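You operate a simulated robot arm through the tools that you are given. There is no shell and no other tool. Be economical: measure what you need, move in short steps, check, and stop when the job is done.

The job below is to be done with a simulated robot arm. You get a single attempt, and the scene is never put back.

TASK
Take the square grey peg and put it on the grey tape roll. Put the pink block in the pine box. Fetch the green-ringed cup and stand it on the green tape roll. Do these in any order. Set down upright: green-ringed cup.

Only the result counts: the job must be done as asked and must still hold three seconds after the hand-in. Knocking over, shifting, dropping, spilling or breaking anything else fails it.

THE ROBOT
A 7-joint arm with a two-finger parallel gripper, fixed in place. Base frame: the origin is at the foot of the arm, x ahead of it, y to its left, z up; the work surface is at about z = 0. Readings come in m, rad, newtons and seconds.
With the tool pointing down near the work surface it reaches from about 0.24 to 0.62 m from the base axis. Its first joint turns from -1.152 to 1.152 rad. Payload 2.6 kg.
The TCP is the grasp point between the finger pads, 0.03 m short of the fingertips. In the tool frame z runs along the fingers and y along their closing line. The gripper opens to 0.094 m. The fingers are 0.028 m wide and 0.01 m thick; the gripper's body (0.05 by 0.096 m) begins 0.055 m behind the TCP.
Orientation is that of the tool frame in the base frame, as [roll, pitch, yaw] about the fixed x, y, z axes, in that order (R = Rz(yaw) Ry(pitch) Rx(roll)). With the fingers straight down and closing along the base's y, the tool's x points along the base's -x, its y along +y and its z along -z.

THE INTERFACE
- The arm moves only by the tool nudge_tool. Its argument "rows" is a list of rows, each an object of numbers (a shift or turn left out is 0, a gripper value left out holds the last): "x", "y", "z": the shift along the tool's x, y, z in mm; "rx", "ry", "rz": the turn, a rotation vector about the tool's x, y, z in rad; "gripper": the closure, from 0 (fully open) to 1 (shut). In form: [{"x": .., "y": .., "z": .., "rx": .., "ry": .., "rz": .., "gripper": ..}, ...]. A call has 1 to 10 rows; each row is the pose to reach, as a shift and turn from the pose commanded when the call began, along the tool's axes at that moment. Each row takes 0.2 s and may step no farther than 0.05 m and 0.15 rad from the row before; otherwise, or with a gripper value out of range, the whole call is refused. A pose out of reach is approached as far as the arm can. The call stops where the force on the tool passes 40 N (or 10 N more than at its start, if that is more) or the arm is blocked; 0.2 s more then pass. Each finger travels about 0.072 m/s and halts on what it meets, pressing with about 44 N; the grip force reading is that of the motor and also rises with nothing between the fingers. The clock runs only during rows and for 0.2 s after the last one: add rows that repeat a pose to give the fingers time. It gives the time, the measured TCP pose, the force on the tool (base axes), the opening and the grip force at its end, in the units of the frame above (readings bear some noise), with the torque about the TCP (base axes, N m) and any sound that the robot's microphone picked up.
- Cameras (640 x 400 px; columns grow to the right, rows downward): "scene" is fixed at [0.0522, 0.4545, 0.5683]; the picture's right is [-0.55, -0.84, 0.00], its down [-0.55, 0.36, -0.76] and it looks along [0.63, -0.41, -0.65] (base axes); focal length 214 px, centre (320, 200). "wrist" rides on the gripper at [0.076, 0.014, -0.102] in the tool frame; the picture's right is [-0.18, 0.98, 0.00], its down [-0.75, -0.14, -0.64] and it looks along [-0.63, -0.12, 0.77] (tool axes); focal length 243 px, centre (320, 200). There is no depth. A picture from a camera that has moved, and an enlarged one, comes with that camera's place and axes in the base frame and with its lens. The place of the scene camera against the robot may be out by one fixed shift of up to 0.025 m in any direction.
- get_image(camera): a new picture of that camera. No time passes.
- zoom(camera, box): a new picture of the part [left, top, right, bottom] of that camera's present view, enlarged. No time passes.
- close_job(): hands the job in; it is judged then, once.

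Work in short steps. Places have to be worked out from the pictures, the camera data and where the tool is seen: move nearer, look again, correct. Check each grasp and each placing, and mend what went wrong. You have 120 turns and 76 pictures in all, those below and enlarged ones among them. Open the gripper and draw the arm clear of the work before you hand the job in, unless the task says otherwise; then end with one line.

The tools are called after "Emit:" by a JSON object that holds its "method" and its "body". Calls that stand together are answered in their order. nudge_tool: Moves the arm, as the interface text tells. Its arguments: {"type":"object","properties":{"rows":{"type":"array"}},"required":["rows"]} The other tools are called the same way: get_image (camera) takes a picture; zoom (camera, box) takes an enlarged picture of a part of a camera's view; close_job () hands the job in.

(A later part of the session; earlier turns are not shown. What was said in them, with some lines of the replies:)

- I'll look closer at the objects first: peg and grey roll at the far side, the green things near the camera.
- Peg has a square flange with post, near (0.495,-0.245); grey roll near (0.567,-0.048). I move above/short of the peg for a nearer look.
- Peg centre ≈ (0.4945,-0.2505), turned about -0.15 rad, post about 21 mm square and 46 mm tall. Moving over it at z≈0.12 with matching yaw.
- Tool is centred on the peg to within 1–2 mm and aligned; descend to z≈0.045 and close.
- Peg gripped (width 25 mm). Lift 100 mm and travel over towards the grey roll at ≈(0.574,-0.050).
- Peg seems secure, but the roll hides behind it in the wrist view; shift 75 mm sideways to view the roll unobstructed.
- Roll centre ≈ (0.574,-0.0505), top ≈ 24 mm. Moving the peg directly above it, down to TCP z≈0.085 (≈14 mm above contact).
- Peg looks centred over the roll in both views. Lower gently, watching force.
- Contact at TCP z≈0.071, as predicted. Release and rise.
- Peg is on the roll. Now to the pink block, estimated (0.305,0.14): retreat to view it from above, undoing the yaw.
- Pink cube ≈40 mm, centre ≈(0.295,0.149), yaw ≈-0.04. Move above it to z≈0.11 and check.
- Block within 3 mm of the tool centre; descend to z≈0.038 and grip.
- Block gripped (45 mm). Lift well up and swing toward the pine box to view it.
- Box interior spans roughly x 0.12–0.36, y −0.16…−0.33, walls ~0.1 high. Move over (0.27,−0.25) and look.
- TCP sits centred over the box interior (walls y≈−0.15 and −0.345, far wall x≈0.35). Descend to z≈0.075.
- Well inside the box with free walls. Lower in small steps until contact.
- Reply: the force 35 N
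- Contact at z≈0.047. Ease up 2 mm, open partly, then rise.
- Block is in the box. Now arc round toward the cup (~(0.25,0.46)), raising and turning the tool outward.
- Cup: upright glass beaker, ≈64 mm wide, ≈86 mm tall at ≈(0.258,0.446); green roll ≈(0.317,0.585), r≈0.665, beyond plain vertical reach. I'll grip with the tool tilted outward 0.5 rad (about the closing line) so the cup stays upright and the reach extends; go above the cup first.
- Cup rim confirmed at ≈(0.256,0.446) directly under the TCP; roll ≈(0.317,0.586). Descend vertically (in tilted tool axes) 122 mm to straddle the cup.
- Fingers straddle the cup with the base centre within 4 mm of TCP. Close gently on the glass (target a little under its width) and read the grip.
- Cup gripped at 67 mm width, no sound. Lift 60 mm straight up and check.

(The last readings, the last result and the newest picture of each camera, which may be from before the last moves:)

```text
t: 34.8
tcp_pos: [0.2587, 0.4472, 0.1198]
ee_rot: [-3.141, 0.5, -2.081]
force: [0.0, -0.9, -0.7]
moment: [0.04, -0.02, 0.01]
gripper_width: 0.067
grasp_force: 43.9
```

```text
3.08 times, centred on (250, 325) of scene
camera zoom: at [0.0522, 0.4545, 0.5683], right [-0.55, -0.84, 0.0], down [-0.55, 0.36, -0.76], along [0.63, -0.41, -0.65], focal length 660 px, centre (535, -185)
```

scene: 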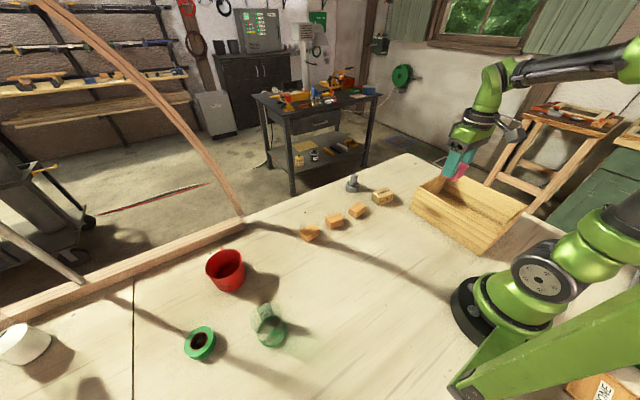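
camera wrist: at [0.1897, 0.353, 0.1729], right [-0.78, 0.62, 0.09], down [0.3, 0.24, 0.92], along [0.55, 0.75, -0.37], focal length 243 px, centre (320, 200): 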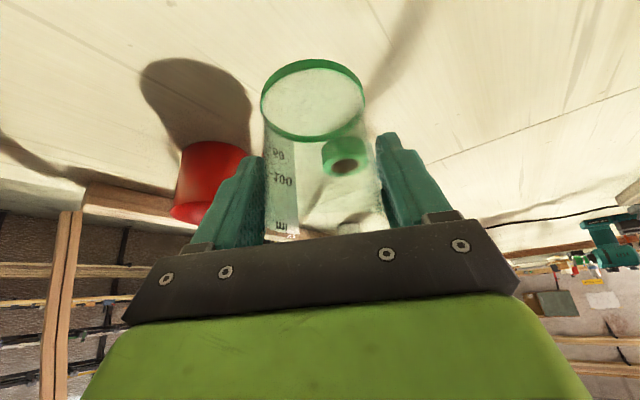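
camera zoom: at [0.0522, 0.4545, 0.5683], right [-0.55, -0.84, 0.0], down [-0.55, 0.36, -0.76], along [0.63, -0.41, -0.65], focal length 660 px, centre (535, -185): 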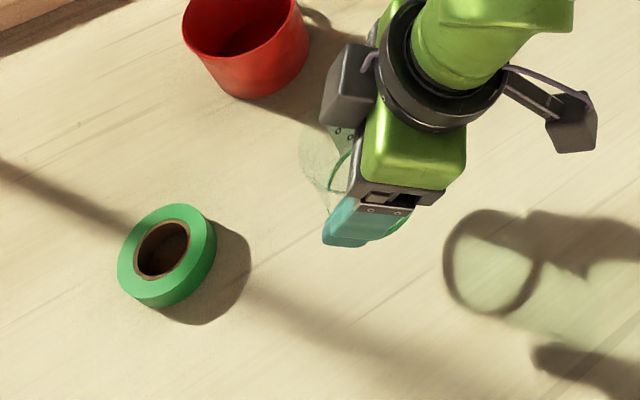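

Cup is held upright, about 60 mm up. Move outward 110 of the ~153 mm toward the roll and re-measure.

Emit:
{"method": "nudge_tool", "body": {"rows": [{"x": -24, "y": 3, "z": 13.2}, {"x": -48, "y": 6, "z": 26.4}, {"x": -72, "y": 8, "z": 39.5}, {"x": -96.6, "y": 11, "z": 52.7}, {"x": -96.6, "y": 11, "z": 52.7}]}}

Emit:
{"method": "get_image", "body": {"camera": "wrist"}}

Emit:
{"method": "zoom", "body": {"camera": "scene", "box": [150, 260, 300, 390]}}

```text
t: 36.0
tcp_pos: [0.3006, 0.5483, 0.1193]
ee_rot: [3.141, 0.498, -2.082]
force: [0.1, 0.3, -0.5]
moment: [0.02, 0.04, -0.01]
gripper_width: 0.067
grasp_force: 44.2
```

```text
32 pictures are left
camera wrist: at [0.2337, 0.4547, 0.1727], right [-0.78, 0.62, 0.09], down [0.3, 0.24, 0.92], along [0.55, 0.75, -0.37], focal length 243 px, centre (320, 200)
```

wrist: 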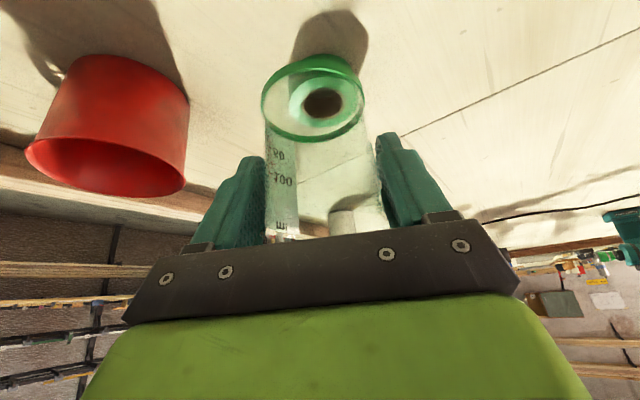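

```text
3.08 times, centred on (225, 325) of scene
camera zoom: at [0.0522, 0.4545, 0.5683], right [-0.55, -0.84, 0.0], down [-0.55, 0.36, -0.76], along [0.63, -0.41, -0.65], focal length 660 px, centre (612, -185)
```

zoom: 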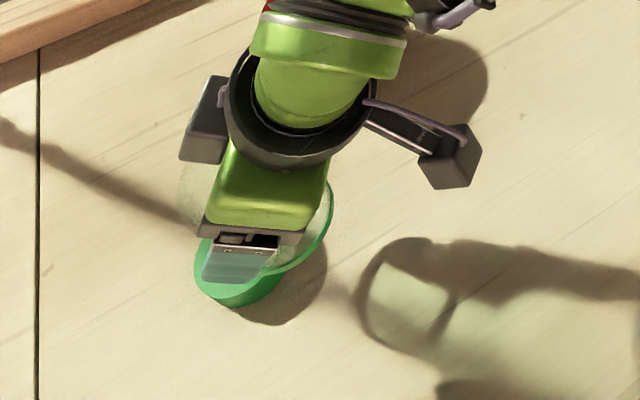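

Emit:
{"method": "zoom", "body": {"camera": "wrist", "box": [250, 40, 380, 150]}}

```text
3.64 times, centred on (315, 95) of wrist
camera zoom: at [0.2337, 0.4547, 0.1727], right [-0.78, 0.62, 0.09], down [0.3, 0.24, 0.92], along [0.55, 0.75, -0.37], focal length 882 px, centre (338, 582)
```

zoom: 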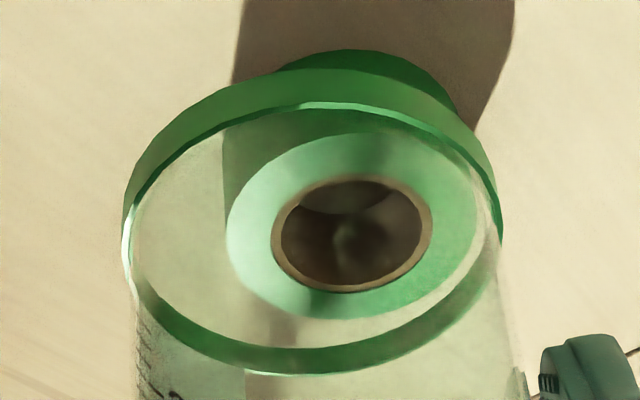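

Roll centre ≈(0.3175,0.5885), cup ≈(0.300,0.548). Move the remaining ≈43 mm outward, 5 mm lateral.

Emit:
{"method": "nudge_tool", "body": {"rows": [{"x": -19, "y": 2.5, "z": 10.4}, {"x": -38, "y": 4.7, "z": 20.7}, {"x": -38, "y": 4.7, "z": 20.7}]}}

Emit:
{"method": "zoom", "body": {"camera": "wrist", "box": [250, 30, 380, 150]}}

Emit:
{"method": "zoom", "body": {"camera": "scene", "box": [150, 260, 300, 390]}}

```text
t: 36.8
tcp_pos: [0.3187, 0.5889, 0.1195]
ee_rot: [-3.141, 0.5, -2.082]
force: [0.2, -0.3, -0.6]
moment: [-0.02, -0.02, -0.01]
gripper_width: 0.0668
grasp_force: 43.8
```

```text
3.33 times, centred on (315, 90) of wrist
camera zoom: at [0.2505, 0.4943, 0.1727], right [-0.78, 0.62, 0.09], down [0.3, 0.24, 0.92], along [0.55, 0.75, -0.37], focal length 809 px, centre (337, 567)
```

zoom: 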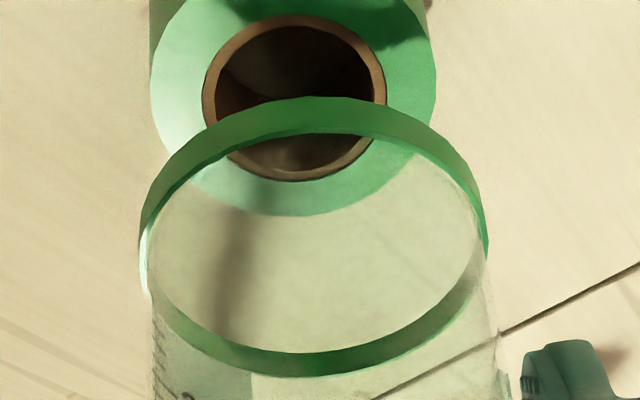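

```text
3.08 times, centred on (225, 325) of scene
camera zoom: at [0.0522, 0.4545, 0.5683], right [-0.55, -0.84, 0.0], down [-0.55, 0.36, -0.76], along [0.63, -0.41, -0.65], focal length 660 px, centre (612, -185)
```

zoom: 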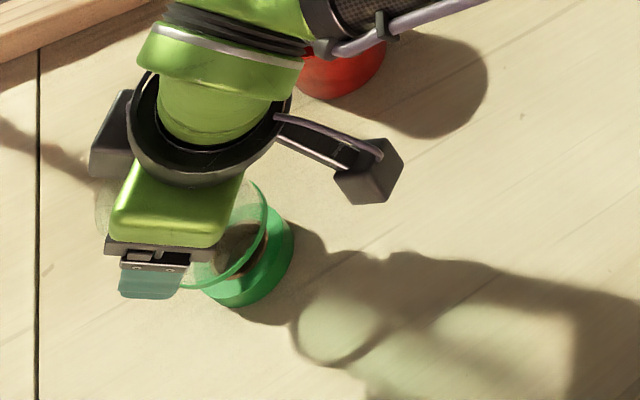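

Cup base centre ≈(0.317,0.588) coincides with the roll's. Lower 28 mm vertically, then look.

Emit:
{"method": "nudge_tool", "body": {"rows": [{"x": 6.7, "z": 12.3}, {"x": 11, "z": 20}, {"x": 13.4, "z": 24.6}, {"x": 13.4, "z": 24.6}]}}

Emit:
{"method": "zoom", "body": {"camera": "wrist", "box": [250, 30, 380, 150]}}

Emit:
{"method": "zoom", "body": {"camera": "scene", "box": [160, 300, 250, 370]}}

```text
t: 37.8
tcp_pos: [0.319, 0.5886, 0.0913]
ee_rot: [-3.141, 0.498, -2.081]
force: [0.4, 0.1, -1.1]
moment: [0.01, 0.02, 0.03]
gripper_width: 0.0674
grasp_force: 43.9
```

```text
3.33 times, centred on (315, 90) of wrist
camera zoom: at [0.2504, 0.4945, 0.1451], right [-0.78, 0.62, 0.09], down [0.3, 0.24, 0.92], along [0.55, 0.75, -0.37], focal length 809 px, centre (337, 567)
```

zoom: 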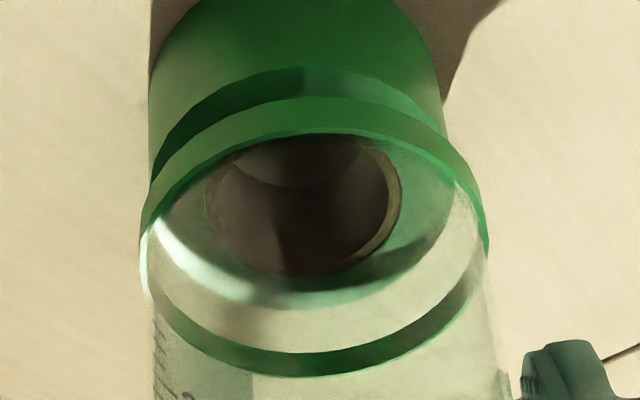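

```text
5.71 times, centred on (205, 335) of scene
camera zoom: at [0.0522, 0.4545, 0.5683], right [-0.55, -0.84, 0.0], down [-0.55, 0.36, -0.76], along [0.63, -0.41, -0.65], focal length 1226 px, centre (977, -571)
```

zoom: 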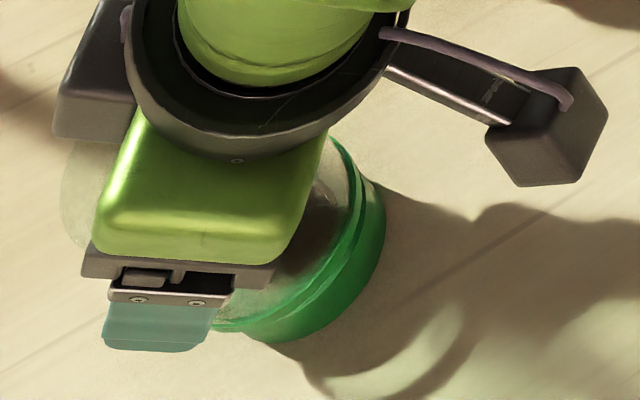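

Nearly touching, well centred. Lower in small steps until force rises, with 1.5 mm lateral trim.

Emit:
{"method": "nudge_tool", "body": {"rows": [{"x": 1, "y": -1.5, "z": 1.8}, {"x": 1.9, "y": -1.5, "z": 3.5}, {"x": 2.4, "y": -1.5, "z": 4.4}, {"x": 2.9, "y": -1.5, "z": 5.3}]}}

```text
t: 38.8
tcp_pos: [0.3206, 0.5873, 0.0858]
ee_rot: [-3.141, 0.499, -2.083]
force: [0.3, -0.2, -0.5]
moment: [0.0, 0.0, 0.0]
gripper_width: 0.0669
grasp_force: 44.1
```

Emit:
{"method": "nudge_tool", "body": {"rows": [{"x": 0.5, "z": 0.9}, {"x": 1, "z": 1.8}, {"x": 1.4, "z": 2.6}, {"x": 1.4, "z": 2.6}]}}

```text
t: 39.8
tcp_pos: [0.3213, 0.5883, 0.0831]
ee_rot: [3.141, 0.499, -2.083]
force: [-0.3, 0.5, 2.7]
moment: [-0.09, -0.06, -0.01]
gripper_width: 0.0667
grasp_force: 44.0
```

Light contact at z≈0.083 (roll height ≈23 mm as expected). Press 0.7 mm more and view before releasing.

Emit:
{"method": "nudge_tool", "body": {"rows": [{"x": 0.35, "z": 0.6}, {"x": 0.35, "z": 0.6}]}}

Emit:
{"method": "zoom", "body": {"camera": "wrist", "box": [250, 30, 380, 150]}}

```text
t: 40.4
tcp_pos: [0.3209, 0.5892, 0.0823]
ee_rot: [-3.142, 0.503, -2.081]
force: [0.6, -1.1, 5.8]
moment: [-0.1, -0.06, -0.01]
gripper_width: 0.0668
grasp_force: 43.4
```

```text
3.33 times, centred on (315, 90) of wrist
camera zoom: at [0.2524, 0.4941, 0.1367], right [-0.78, 0.62, 0.09], down [0.29, 0.24, 0.93], along [0.55, 0.75, -0.37], focal length 809 px, centre (337, 567)
```

zoom: 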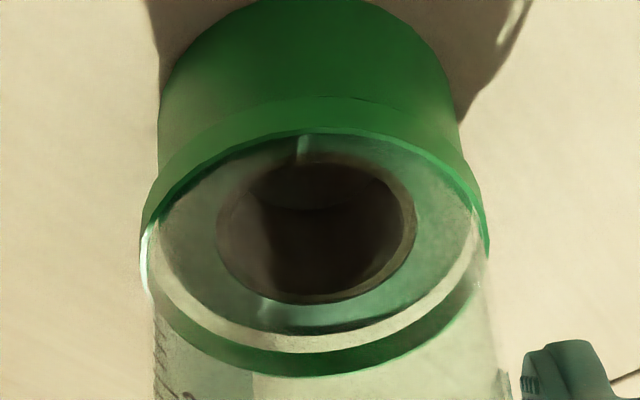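

Cup base is concentric with the roll. Open the fingers and rise vertically.

Emit:
{"method": "nudge_tool", "body": {"rows": [{"gripper": 0.25}, {"gripper": 0.1}, {"gripper": 0}, {"gripper": 0}, {"x": -10, "z": -18, "gripper": 0}, {"x": -24, "z": -44, "gripper": 0}, {"x": -43, "z": -79, "gripper": 0}, {"x": -62, "z": -114, "gripper": 0}, {"x": -72, "z": -132, "gripper": 0}]}}

Emit:
{"method": "zoom", "body": {"camera": "scene", "box": [150, 260, 300, 390]}}

```text
t: 42.4
tcp_pos: [0.3185, 0.5877, 0.2356]
ee_rot: [-3.141, 0.499, -2.083]
force: [0.2, -0.7, 1.1]
moment: [0.0, -0.02, -0.05]
gripper_width: 0.0941
grasp_force: 0.0
```

```text
3.08 times, centred on (225, 325) of scene
camera zoom: at [0.0521, 0.4545, 0.5683], right [-0.55, -0.84, 0.0], down [-0.55, 0.36, -0.76], along [0.63, -0.41, -0.65], focal length 660 px, centre (612, -185)
```

zoom: 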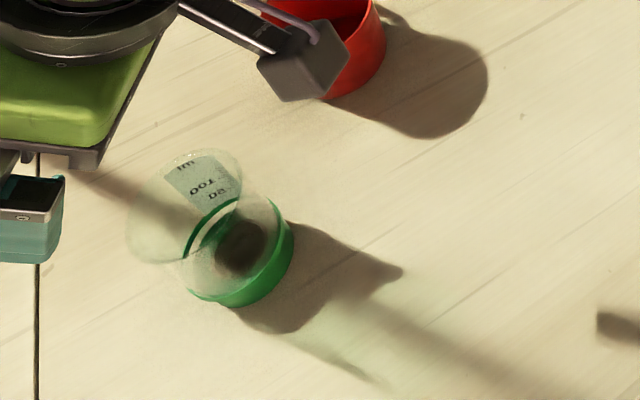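

Cup stands upright on the green roll. Retract inward and check the whole scene.

Emit:
{"method": "nudge_tool", "body": {"rows": [{"x": 33, "z": -28}, {"x": 66, "z": -56}, {"x": 99, "z": -84}, {"x": 132, "z": -112}, {"x": 165, "z": -130}, {"x": 165, "z": -130}]}}

Emit:
{"method": "get_image", "body": {"camera": "scene"}}

```text
t: 43.8
tcp_pos: [0.2186, 0.4073, 0.2676]
ee_rot: [-3.141, 0.499, -2.083]
force: [0.2, -0.4, -0.2]
moment: [0.01, 0.01, 0.03]
gripper_width: 0.094
grasp_force: 0.0
```

```text
23 pictures are left
```

scene: 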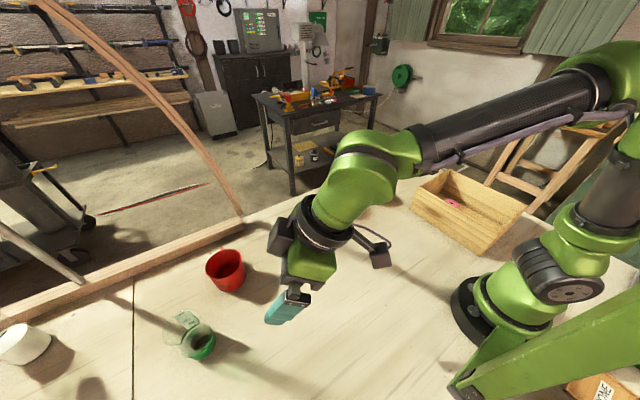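

Block is in the pine box, the cup is upright on the green roll, and the peg was last seen standing on the grey roll (the arm hides it now). The gripper is open and clear of everything, so I hand in.

Emit:
{"method": "close_job", "body": {}}

```text
The job is handed in.
```

I handed the job in with the grey peg on the grey tape roll, the pink block in the pine box and the green-ringed cup upright on the green tape roll; I checked each one by camera after release, but the arm hid the peg in the last picture.
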